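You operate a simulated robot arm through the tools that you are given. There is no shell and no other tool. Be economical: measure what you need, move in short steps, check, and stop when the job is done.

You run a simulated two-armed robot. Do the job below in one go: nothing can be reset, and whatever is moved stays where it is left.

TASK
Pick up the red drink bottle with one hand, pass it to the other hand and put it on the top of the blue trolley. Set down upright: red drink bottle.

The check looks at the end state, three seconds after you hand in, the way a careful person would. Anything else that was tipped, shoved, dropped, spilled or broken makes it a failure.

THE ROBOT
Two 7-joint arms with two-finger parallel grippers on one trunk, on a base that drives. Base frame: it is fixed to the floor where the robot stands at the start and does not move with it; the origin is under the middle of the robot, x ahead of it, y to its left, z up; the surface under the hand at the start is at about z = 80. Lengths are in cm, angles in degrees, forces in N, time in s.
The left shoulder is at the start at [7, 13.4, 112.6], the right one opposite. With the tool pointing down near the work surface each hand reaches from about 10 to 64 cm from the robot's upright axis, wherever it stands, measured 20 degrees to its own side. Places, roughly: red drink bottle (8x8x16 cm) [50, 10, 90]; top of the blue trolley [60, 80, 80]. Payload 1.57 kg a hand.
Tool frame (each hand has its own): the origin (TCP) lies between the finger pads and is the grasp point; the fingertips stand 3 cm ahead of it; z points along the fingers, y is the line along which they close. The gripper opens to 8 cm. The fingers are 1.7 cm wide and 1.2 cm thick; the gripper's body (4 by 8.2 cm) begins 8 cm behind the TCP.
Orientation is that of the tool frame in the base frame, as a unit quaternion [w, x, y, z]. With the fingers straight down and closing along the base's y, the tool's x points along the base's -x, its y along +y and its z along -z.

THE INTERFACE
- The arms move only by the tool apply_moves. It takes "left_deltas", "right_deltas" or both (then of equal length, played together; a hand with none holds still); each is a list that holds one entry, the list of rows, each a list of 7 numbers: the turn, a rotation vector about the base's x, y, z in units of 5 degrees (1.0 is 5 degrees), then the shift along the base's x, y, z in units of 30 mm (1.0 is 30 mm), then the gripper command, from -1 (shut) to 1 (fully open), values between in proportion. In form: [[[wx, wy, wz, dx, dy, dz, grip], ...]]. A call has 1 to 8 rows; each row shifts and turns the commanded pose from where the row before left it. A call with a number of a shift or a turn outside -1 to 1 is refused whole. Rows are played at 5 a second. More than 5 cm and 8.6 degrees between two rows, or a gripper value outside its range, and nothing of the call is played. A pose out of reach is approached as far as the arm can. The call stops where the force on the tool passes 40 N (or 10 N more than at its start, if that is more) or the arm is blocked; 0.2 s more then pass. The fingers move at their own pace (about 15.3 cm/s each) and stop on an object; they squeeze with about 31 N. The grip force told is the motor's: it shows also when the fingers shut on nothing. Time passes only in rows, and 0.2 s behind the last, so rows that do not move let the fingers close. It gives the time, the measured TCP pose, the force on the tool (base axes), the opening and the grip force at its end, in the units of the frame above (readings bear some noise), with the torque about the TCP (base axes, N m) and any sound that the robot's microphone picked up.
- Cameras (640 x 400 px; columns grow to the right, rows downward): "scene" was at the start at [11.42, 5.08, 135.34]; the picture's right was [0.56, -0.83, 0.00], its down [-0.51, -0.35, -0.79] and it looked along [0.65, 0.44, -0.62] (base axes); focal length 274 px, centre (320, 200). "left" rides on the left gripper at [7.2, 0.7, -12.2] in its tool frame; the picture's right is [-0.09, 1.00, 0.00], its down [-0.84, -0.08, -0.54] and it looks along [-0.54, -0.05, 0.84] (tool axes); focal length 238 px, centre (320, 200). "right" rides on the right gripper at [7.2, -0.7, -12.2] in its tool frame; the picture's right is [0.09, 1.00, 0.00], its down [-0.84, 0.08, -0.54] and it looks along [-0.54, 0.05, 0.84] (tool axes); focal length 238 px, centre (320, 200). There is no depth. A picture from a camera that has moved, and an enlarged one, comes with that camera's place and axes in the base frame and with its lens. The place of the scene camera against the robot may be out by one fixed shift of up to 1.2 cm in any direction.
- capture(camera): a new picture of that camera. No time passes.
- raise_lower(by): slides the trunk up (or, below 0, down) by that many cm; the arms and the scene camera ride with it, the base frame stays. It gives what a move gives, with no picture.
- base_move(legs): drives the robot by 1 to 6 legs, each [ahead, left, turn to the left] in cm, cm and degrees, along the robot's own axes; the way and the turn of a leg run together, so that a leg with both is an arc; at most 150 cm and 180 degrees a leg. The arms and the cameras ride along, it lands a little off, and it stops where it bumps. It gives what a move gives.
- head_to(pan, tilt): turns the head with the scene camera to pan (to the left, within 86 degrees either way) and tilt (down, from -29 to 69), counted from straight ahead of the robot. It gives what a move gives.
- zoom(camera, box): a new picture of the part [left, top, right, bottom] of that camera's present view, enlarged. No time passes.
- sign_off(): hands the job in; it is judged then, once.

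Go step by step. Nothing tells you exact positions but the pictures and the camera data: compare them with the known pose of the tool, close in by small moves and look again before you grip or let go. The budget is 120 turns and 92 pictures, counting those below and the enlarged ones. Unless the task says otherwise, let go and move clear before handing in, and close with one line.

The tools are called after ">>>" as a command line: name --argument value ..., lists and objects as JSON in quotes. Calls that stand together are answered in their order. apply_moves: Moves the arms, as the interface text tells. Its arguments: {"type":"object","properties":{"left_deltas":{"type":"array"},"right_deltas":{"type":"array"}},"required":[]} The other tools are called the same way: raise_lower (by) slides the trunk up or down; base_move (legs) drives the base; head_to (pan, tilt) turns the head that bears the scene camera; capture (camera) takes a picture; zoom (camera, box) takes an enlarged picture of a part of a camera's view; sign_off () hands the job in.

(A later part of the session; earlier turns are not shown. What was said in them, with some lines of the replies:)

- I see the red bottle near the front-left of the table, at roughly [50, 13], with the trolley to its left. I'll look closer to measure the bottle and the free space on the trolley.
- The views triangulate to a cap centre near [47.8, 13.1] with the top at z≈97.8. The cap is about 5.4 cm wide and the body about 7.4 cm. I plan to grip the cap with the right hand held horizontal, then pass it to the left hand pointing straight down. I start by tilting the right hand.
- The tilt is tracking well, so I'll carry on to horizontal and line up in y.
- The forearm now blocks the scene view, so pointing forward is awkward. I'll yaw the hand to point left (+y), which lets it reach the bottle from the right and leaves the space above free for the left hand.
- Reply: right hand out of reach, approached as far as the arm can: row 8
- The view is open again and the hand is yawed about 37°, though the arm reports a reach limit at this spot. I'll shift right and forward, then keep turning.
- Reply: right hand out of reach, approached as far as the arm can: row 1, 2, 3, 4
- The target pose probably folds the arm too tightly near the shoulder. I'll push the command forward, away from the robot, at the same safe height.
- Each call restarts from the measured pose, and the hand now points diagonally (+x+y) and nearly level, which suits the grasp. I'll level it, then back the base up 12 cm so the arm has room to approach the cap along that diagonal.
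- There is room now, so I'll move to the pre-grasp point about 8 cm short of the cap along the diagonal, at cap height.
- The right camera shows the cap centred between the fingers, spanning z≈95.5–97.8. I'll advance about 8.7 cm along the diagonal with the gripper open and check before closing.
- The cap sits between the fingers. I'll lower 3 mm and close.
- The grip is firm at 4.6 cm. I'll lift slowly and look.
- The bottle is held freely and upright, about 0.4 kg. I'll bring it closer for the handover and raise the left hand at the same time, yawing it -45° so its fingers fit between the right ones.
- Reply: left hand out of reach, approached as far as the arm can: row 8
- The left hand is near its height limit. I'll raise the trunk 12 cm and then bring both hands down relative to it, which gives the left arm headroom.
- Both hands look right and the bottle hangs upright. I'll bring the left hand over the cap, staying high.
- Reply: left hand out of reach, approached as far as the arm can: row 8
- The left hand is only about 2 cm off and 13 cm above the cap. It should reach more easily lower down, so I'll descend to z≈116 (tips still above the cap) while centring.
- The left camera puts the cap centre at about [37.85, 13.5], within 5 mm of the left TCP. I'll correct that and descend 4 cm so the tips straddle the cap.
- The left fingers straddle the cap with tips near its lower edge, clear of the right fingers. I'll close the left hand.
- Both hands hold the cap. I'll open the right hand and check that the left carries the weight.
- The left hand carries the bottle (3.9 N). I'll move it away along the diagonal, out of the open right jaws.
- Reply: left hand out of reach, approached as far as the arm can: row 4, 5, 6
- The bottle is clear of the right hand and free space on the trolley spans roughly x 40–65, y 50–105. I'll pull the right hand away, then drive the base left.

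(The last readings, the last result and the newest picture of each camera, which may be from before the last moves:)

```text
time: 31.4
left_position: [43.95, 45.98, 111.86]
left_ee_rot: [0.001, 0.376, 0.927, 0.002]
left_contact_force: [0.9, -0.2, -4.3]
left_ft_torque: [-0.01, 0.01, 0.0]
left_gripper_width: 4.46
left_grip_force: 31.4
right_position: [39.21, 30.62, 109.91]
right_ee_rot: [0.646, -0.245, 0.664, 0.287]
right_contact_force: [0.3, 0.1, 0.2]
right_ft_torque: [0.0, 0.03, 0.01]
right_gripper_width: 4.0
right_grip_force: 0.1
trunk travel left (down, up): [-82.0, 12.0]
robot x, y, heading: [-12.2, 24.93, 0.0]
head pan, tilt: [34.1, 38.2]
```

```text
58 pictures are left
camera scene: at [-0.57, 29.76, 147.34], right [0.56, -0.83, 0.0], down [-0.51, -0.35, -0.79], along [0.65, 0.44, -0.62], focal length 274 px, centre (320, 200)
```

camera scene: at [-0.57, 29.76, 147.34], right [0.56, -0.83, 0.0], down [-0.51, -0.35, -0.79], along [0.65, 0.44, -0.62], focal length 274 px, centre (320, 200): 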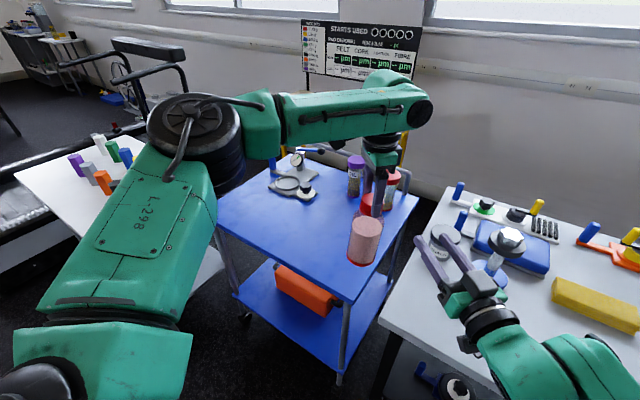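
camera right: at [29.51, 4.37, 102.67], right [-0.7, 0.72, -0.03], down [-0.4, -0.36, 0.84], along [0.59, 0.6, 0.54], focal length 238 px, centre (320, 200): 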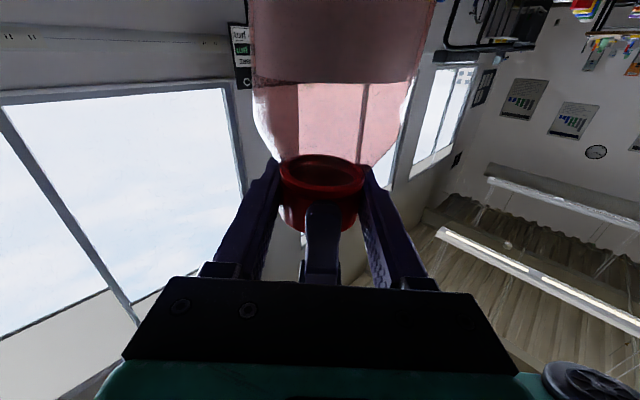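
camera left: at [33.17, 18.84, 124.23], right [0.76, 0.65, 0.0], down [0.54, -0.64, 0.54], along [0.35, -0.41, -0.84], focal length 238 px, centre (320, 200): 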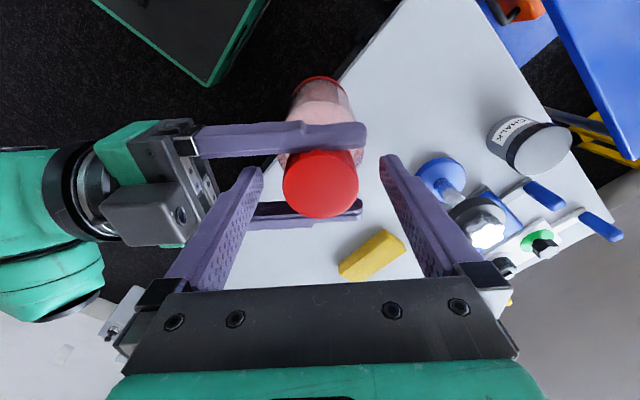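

The way is clear. I'll go another 20 cm left and 7 cm forward.

>>> base_move --legs '[[0, 20, 0], [7, 0, 0]]'

>>> capture --camera "scene"

>>> capture --camera "left"

```text
time: 33.6
left_position: [50.08, 66.0, 112.26]
left_ee_rot: [0.003, 0.376, 0.927, 0.002]
left_contact_force: [-0.2, 0.0, -4.8]
left_ft_torque: [0.0, -0.03, 0.0]
left_gripper_width: 4.47
left_grip_force: 31.1
right_position: [45.7, 50.83, 110.31]
right_ee_rot: [0.647, -0.247, 0.662, 0.288]
right_contact_force: [-0.1, 0.3, 0.2]
right_ft_torque: [0.0, 0.01, 0.0]
right_gripper_width: 3.99
right_grip_force: 0.1
trunk travel left (down, up): [-82.0, 12.0]
robot x, y, heading: [-5.62, 44.59, -0.1]
head pan, tilt: [34.1, 38.2]
```

```text
57 pictures are left
camera scene: at [5.59, 49.76, 147.41], right [0.56, -0.83, 0.0], down [-0.51, -0.35, -0.79], along [0.65, 0.44, -0.62], focal length 274 px, centre (320, 200)
```

scene: 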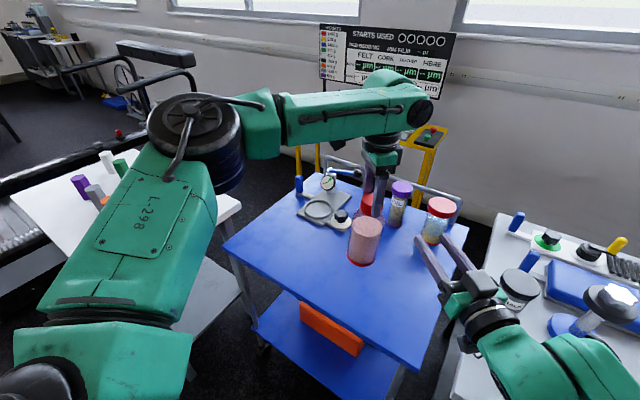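

```text
56 pictures are left
camera left: at [45.4, 71.53, 124.35], right [0.76, 0.65, 0.01], down [0.54, -0.64, 0.55], along [0.36, -0.41, -0.84], focal length 238 px, centre (320, 200)
```

left: 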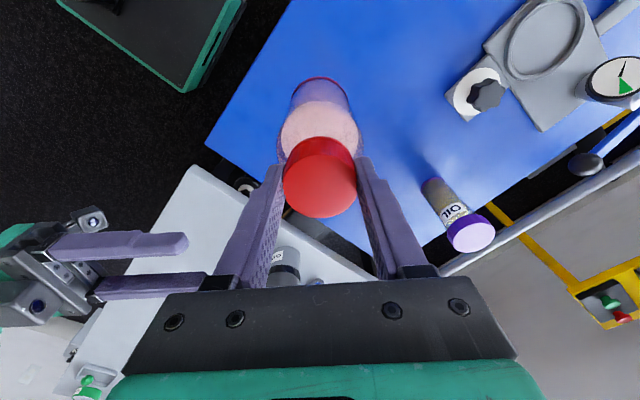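

The reported z and tilt changed slightly after the drive, so I want to make sure the base hasn't touched anything. I'll look down towards the trolley's near side.

>>> head_to --pan 15 --tilt 65

>>> capture --camera "scene"

```text
time: 34.5
left_position: [50.83, 66.06, 111.88]
left_ee_rot: [0.001, 0.376, 0.926, 0.0]
left_contact_force: [0.7, -0.4, -4.8]
left_ft_torque: [-0.02, -0.03, 0.03]
left_gripper_width: 4.46
left_grip_force: 30.8
right_position: [46.12, 50.86, 109.76]
right_ee_rot: [0.645, -0.247, 0.664, 0.288]
right_contact_force: [-0.2, -0.6, -0.1]
right_ft_torque: [0.03, -0.05, 0.02]
right_gripper_width: 3.99
right_grip_force: 0.0
trunk travel left (down, up): [-82.0, 12.0]
robot x, y, heading: [-5.49, 44.97, 0.3]
head pan, tilt: [15.0, 65.0]
```

```text
55 pictures are left
camera scene: at [5.12, 46.66, 143.84], right [0.26, -0.97, 0.0], down [-0.88, -0.24, -0.42], along [0.41, 0.11, -0.91], focal length 274 px, centre (320, 200)
```

scene: 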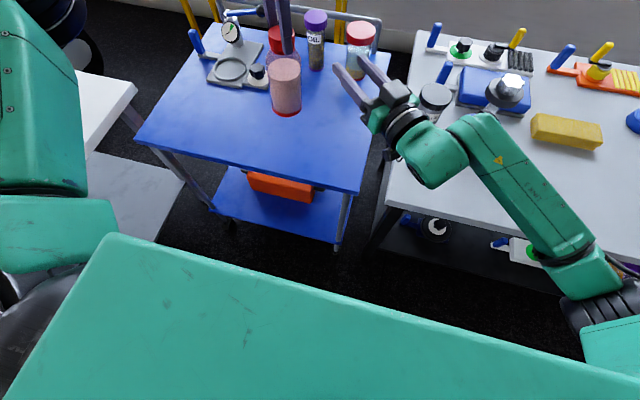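

That was only residual sway, and the base is clear of the trolley. The bottle is over free trolley space at about [50.8, 66], so I'll lower it most of the way (on the table the left TCP would be at z≈98.6).

>>> apply_moves --left_deltas '[[[0, 0, 0, 0, 0, -0.45, -1], [0, 0, 0, 0, 0, -0.45, -1], [0, 0, 0, 0, 0, -0.45, -1], [0, 0, 0, 0, 0, -0.45, -1], [0, 0, 0, 0, 0, -0.45, -1], [0, 0, 0, 0, 0, -0.45, -1], [0, 0, 0, 0, 0, -0.4, -1], [0, 0, 0, 0, 0, 0, -1]]]'

>>> head_to --pan 25 --tilt 45

>>> capture --camera "scene"

>>> capture --camera "right"

```text
time: 36.3
left_position: [49.65, 66.45, 102.89]
left_ee_rot: [0.002, 0.376, 0.926, 0.002]
left_contact_force: [-1.0, 1.1, -4.1]
left_ft_torque: [-0.02, -0.02, -0.04]
left_gripper_width: 4.44
left_grip_force: 30.7
left hand out of reach, approached as far as the arm can: row 4, 6
right_position: [46.12, 50.86, 109.9]
right_ee_rot: [0.645, -0.247, 0.663, 0.288]
right_contact_force: [-0.2, -0.3, 0.3]
right_ft_torque: [0.0, -0.03, 0.01]
right_gripper_width: 4.0
right_grip_force: 0.1
trunk travel left (down, up): [-82.0, 12.0]
robot x, y, heading: [-5.28, 44.74, -0.0]
head pan, tilt: [15.0, 65.0]
```

```text
time: 37.1
left_position: [49.71, 66.58, 102.92]
left_ee_rot: [0.002, 0.376, 0.927, 0.002]
left_contact_force: [0.2, -0.2, -3.4]
left_ft_torque: [0.0, 0.0, 0.0]
left_gripper_width: 4.43
left_grip_force: 30.9
right_position: [46.09, 50.92, 109.9]
right_ee_rot: [0.645, -0.247, 0.663, 0.288]
right_contact_force: [-1.3, -0.1, 0.4]
right_ft_torque: [0.0, 0.0, 0.02]
right_gripper_width: 3.99
right_grip_force: 0.1
trunk travel left (down, up): [-82.0, 12.0]
robot x, y, heading: [-5.37, 44.6, -0.1]
head pan, tilt: [25.0, 45.0]
```

```text
54 pictures are left
camera scene: at [6.51, 48.48, 146.34], right [0.42, -0.91, 0.0], down [-0.64, -0.3, -0.71], along [0.64, 0.3, -0.71], focal length 274 px, centre (320, 200)
```

scene: 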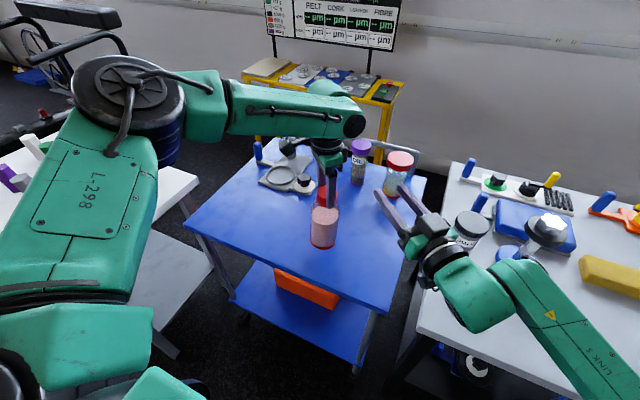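

```text
53 pictures are left
camera right: at [37.62, 42.06, 102.68], right [-0.7, 0.71, -0.03], down [-0.4, -0.36, 0.84], along [0.59, 0.6, 0.54], focal length 238 px, centre (320, 200)
```

right: 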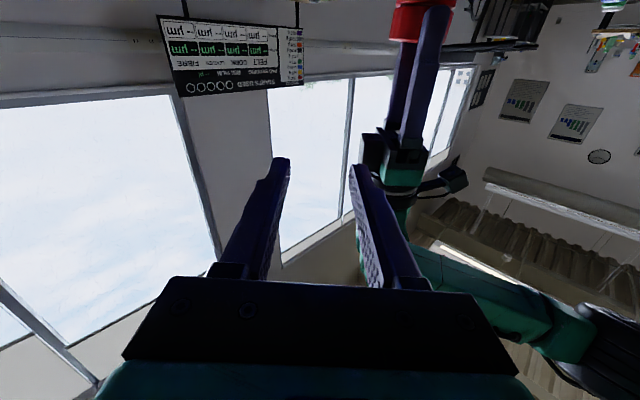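

The left arm is near a joint limit here, so I'll lower with the trunk instead, which keeps the hand pose unchanged. First 3 cm.

>>> raise_lower --by -3

>>> zoom --camera "scene" --box '[250, 140, 410, 280]'

```text
time: 37.9
left_position: [49.64, 66.48, 99.84]
left_ee_rot: [0.002, 0.376, 0.927, 0.0]
left_contact_force: [-0.1, -0.3, -5.2]
left_ft_torque: [0.0, 0.03, 0.0]
left_gripper_width: 4.43
left_grip_force: 30.7
right_position: [46.19, 50.8, 106.99]
right_ee_rot: [0.645, -0.246, 0.664, 0.287]
right_contact_force: [0.7, 0.0, 0.4]
right_ft_torque: [0.03, 0.0, 0.03]
right_gripper_width: 3.99
right_grip_force: 0.0
trunk travel left (down, up): [-79.0, 15.0]
robot x, y, heading: [-5.12, 44.58, -0.0]
head pan, tilt: [25.0, 45.0]
```

```text
2.86 times, centred on (330, 210) of scene
camera zoom: at [6.49, 48.49, 143.34], right [0.42, -0.91, 0.0], down [-0.64, -0.3, -0.71], along [0.64, 0.3, -0.71], focal length 782 px, centre (291, 171)
```

zoom: 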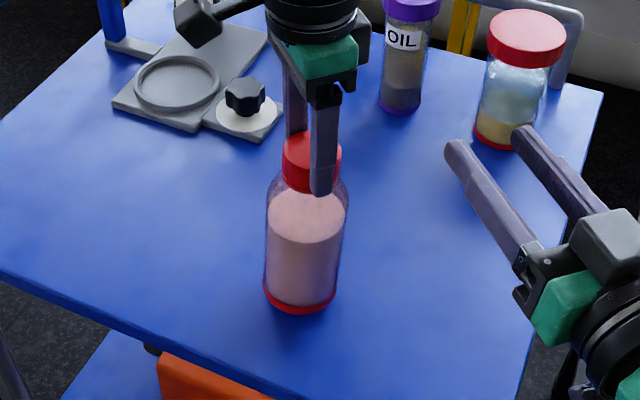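

The bottle base is about 1 cm above the surface. I'll lower in small steps and watch the vertical force.

>>> raise_lower --by -0.6

>>> raise_lower --by -0.3

```text
time: 38.4
left_position: [49.67, 66.54, 99.19]
left_ee_rot: [0.003, 0.377, 0.926, 0.001]
left_contact_force: [0.7, -0.1, -4.4]
left_ft_torque: [0.02, -0.01, -0.02]
left_gripper_width: 4.45
left_grip_force: 30.7
right_position: [46.14, 50.9, 106.35]
right_ee_rot: [0.645, -0.246, 0.664, 0.288]
right_contact_force: [0.2, -0.7, 1.2]
right_ft_torque: [0.01, -0.01, 0.0]
right_gripper_width: 4.02
right_grip_force: 0.0
trunk travel left (down, up): [-78.4, 15.6]
robot x, y, heading: [-5.05, 44.93, -0.1]
head pan, tilt: [25.0, 45.0]
```

```text
time: 38.9
left_position: [49.62, 66.53, 98.99]
left_ee_rot: [0.003, 0.376, 0.927, 0.002]
left_contact_force: [-0.2, 0.5, -0.7]
left_ft_torque: [-0.01, 0.0, -0.03]
left_gripper_width: 4.49
left_grip_force: 31.2
right_position: [46.12, 50.82, 106.15]
right_ee_rot: [0.645, -0.246, 0.663, 0.288]
right_contact_force: [-0.7, -0.4, -0.1]
right_ft_torque: [-0.02, 0.0, 0.0]
right_gripper_width: 4.01
right_grip_force: 0.1
trunk travel left (down, up): [-78.1, 15.9]
robot x, y, heading: [-5.03, 44.76, 0.3]
head pan, tilt: [25.0, 45.0]
```

The load dropped to 0.7 N, so the bottle is touching. One tiny step more and a look.

>>> raise_lower --by -0.1

>>> zoom --camera "scene" --box '[250, 140, 410, 280]'

```text
time: 39.4
left_position: [49.56, 66.58, 99.0]
left_ee_rot: [0.004, 0.376, 0.926, 0.001]
left_contact_force: [-1.2, 0.7, 4.0]
left_ft_torque: [0.01, 0.01, -0.03]
left_gripper_width: 4.51
left_grip_force: 31.3
right_position: [46.06, 50.87, 105.97]
right_ee_rot: [0.645, -0.248, 0.663, 0.288]
right_contact_force: [0.4, -0.6, -0.1]
right_ft_torque: [0.0, -0.02, 0.02]
right_gripper_width: 4.03
right_grip_force: 0.0
trunk travel left (down, up): [-78.0, 16.0]
robot x, y, heading: [-5.2, 44.78, -0.0]
head pan, tilt: [25.0, 45.0]
```

```text
2.86 times, centred on (330, 210) of scene
camera zoom: at [6.34, 48.46, 142.37], right [0.42, -0.91, 0.0], down [-0.64, -0.3, -0.71], along [0.64, 0.3, -0.71], focal length 782 px, centre (291, 171)
```

zoom: 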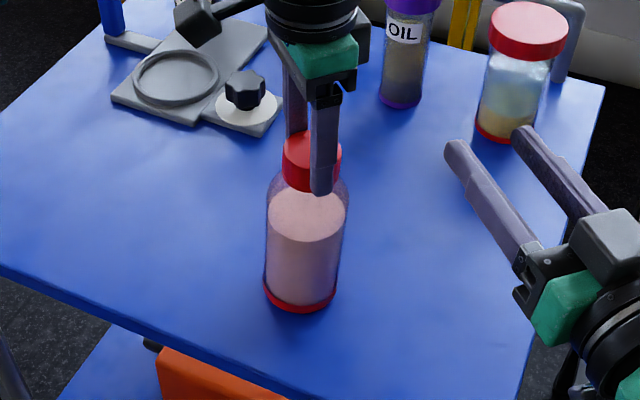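

The bottle is upright and seated (4 N push). I'll open the left hand gently.

>>> apply_moves --left_deltas '[[[0, 0, 0, 0, 0, 0, 0.2], [0, 0, 0, 0, 0, 0, 0.6], [0, 0, 0, 0, 0, 0, 1], [0, 0, 0, 0, 0, 0, 1]]]'

>>> zoom --camera "scene" --box '[250, 140, 410, 280]'

>>> capture --camera "left"

```text
time: 40.4
left_position: [49.59, 66.4, 98.89]
left_ee_rot: [0.003, 0.375, 0.927, 0.0]
left_contact_force: [0.9, -0.1, 0.0]
left_ft_torque: [-0.02, -0.01, 0.01]
left_gripper_width: 8.02
left_grip_force: 0.0
right_position: [46.05, 50.82, 106.04]
right_ee_rot: [0.646, -0.246, 0.663, 0.287]
right_contact_force: [-0.2, -0.2, -0.1]
right_ft_torque: [-0.02, -0.03, 0.01]
right_gripper_width: 4.0
right_grip_force: 0.1
trunk travel left (down, up): [-78.0, 16.0]
robot x, y, heading: [-5.05, 44.58, 0.1]
head pan, tilt: [25.0, 45.0]
```

```text
2.86 times, centred on (330, 210) of scene
camera zoom: at [6.41, 48.45, 142.36], right [0.42, -0.91, 0.0], down [-0.64, -0.3, -0.71], along [0.64, 0.3, -0.71], focal length 782 px, centre (291, 171)
```

zoom: 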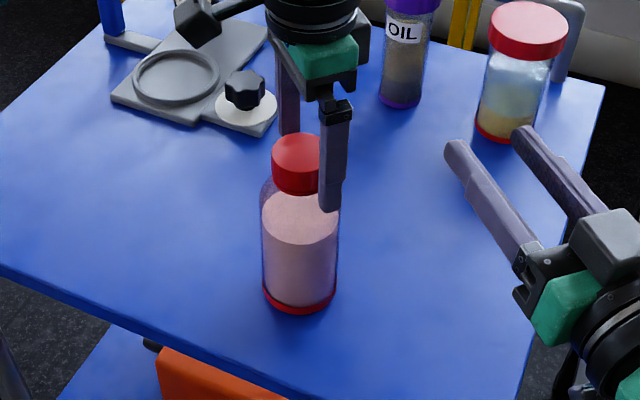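

```text
49 pictures are left
camera left: at [44.85, 72.05, 111.04], right [0.76, 0.65, 0.0], down [0.54, -0.64, 0.55], along [0.36, -0.41, -0.84], focal length 238 px, centre (320, 200)
```

left: 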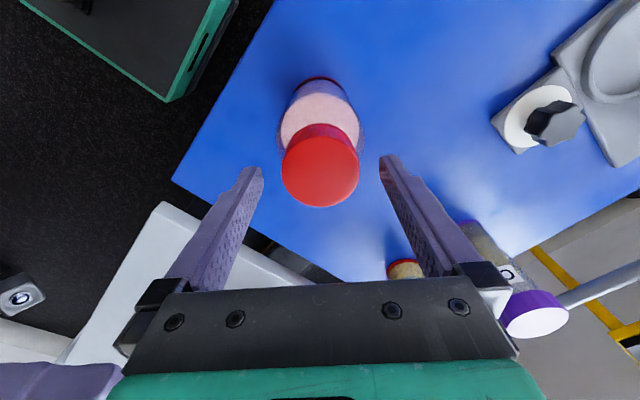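

The bottle stands free with clearance to both fingers. I'll lift straight up with the trunk, then back away.

>>> raise_lower --by 13

>>> base_move --legs '[[-25, 0, 0]]'

>>> capture --camera "scene"

```text
time: 42.0
left_position: [49.63, 66.49, 111.91]
left_ee_rot: [0.003, 0.376, 0.927, 0.001]
left_contact_force: [0.1, -0.2, -0.4]
left_ft_torque: [-0.01, -0.03, 0.0]
left_gripper_width: 8.0
left_grip_force: 0.1
right_position: [46.08, 50.78, 118.93]
right_ee_rot: [0.645, -0.245, 0.664, 0.288]
right_contact_force: [0.0, -0.6, 0.4]
right_ft_torque: [0.01, 0.0, 0.0]
right_gripper_width: 3.99
right_grip_force: 0.2
trunk travel left (down, up): [-91.0, 3.0]
robot x, y, heading: [-5.66, 44.69, -0.2]
head pan, tilt: [25.0, 45.0]
```

```text
time: 43.8
left_position: [25.2, 66.32, 111.82]
left_ee_rot: [0.002, 0.378, 0.926, 0.0]
left_contact_force: [0.1, -0.9, -0.1]
left_ft_torque: [0.01, 0.02, 0.0]
left_gripper_width: 8.01
left_grip_force: 0.1
right_position: [21.79, 50.62, 118.86]
right_ee_rot: [0.645, -0.245, 0.664, 0.287]
right_contact_force: [0.5, 0.8, 0.1]
right_ft_torque: [0.01, 0.0, 0.0]
right_gripper_width: 4.02
right_grip_force: 0.0
trunk travel left (down, up): [-91.0, 3.0]
robot x, y, heading: [-29.61, 44.61, -0.4]
head pan, tilt: [25.0, 45.0]
```

```text
48 pictures are left
camera scene: at [-17.89, 48.43, 155.32], right [0.42, -0.91, 0.0], down [-0.64, -0.3, -0.71], along [0.64, 0.3, -0.71], focal length 274 px, centre (320, 200)
```

scene: 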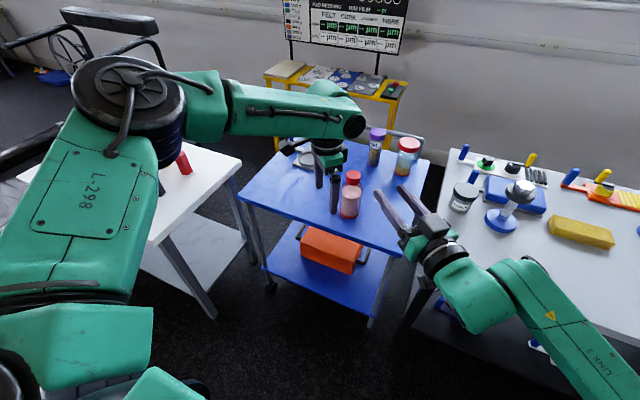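

The bottle stands upright on the trolley, both hands are clear and nothing else has moved, so I'm handing in.

>>> sign_off

```text
The job is handed in.
```

The red drink bottle was picked up with the right hand, passed to the left, and now stands upright on top of the blue trolley, with both hands clear and nothing else disturbed in the last picture.
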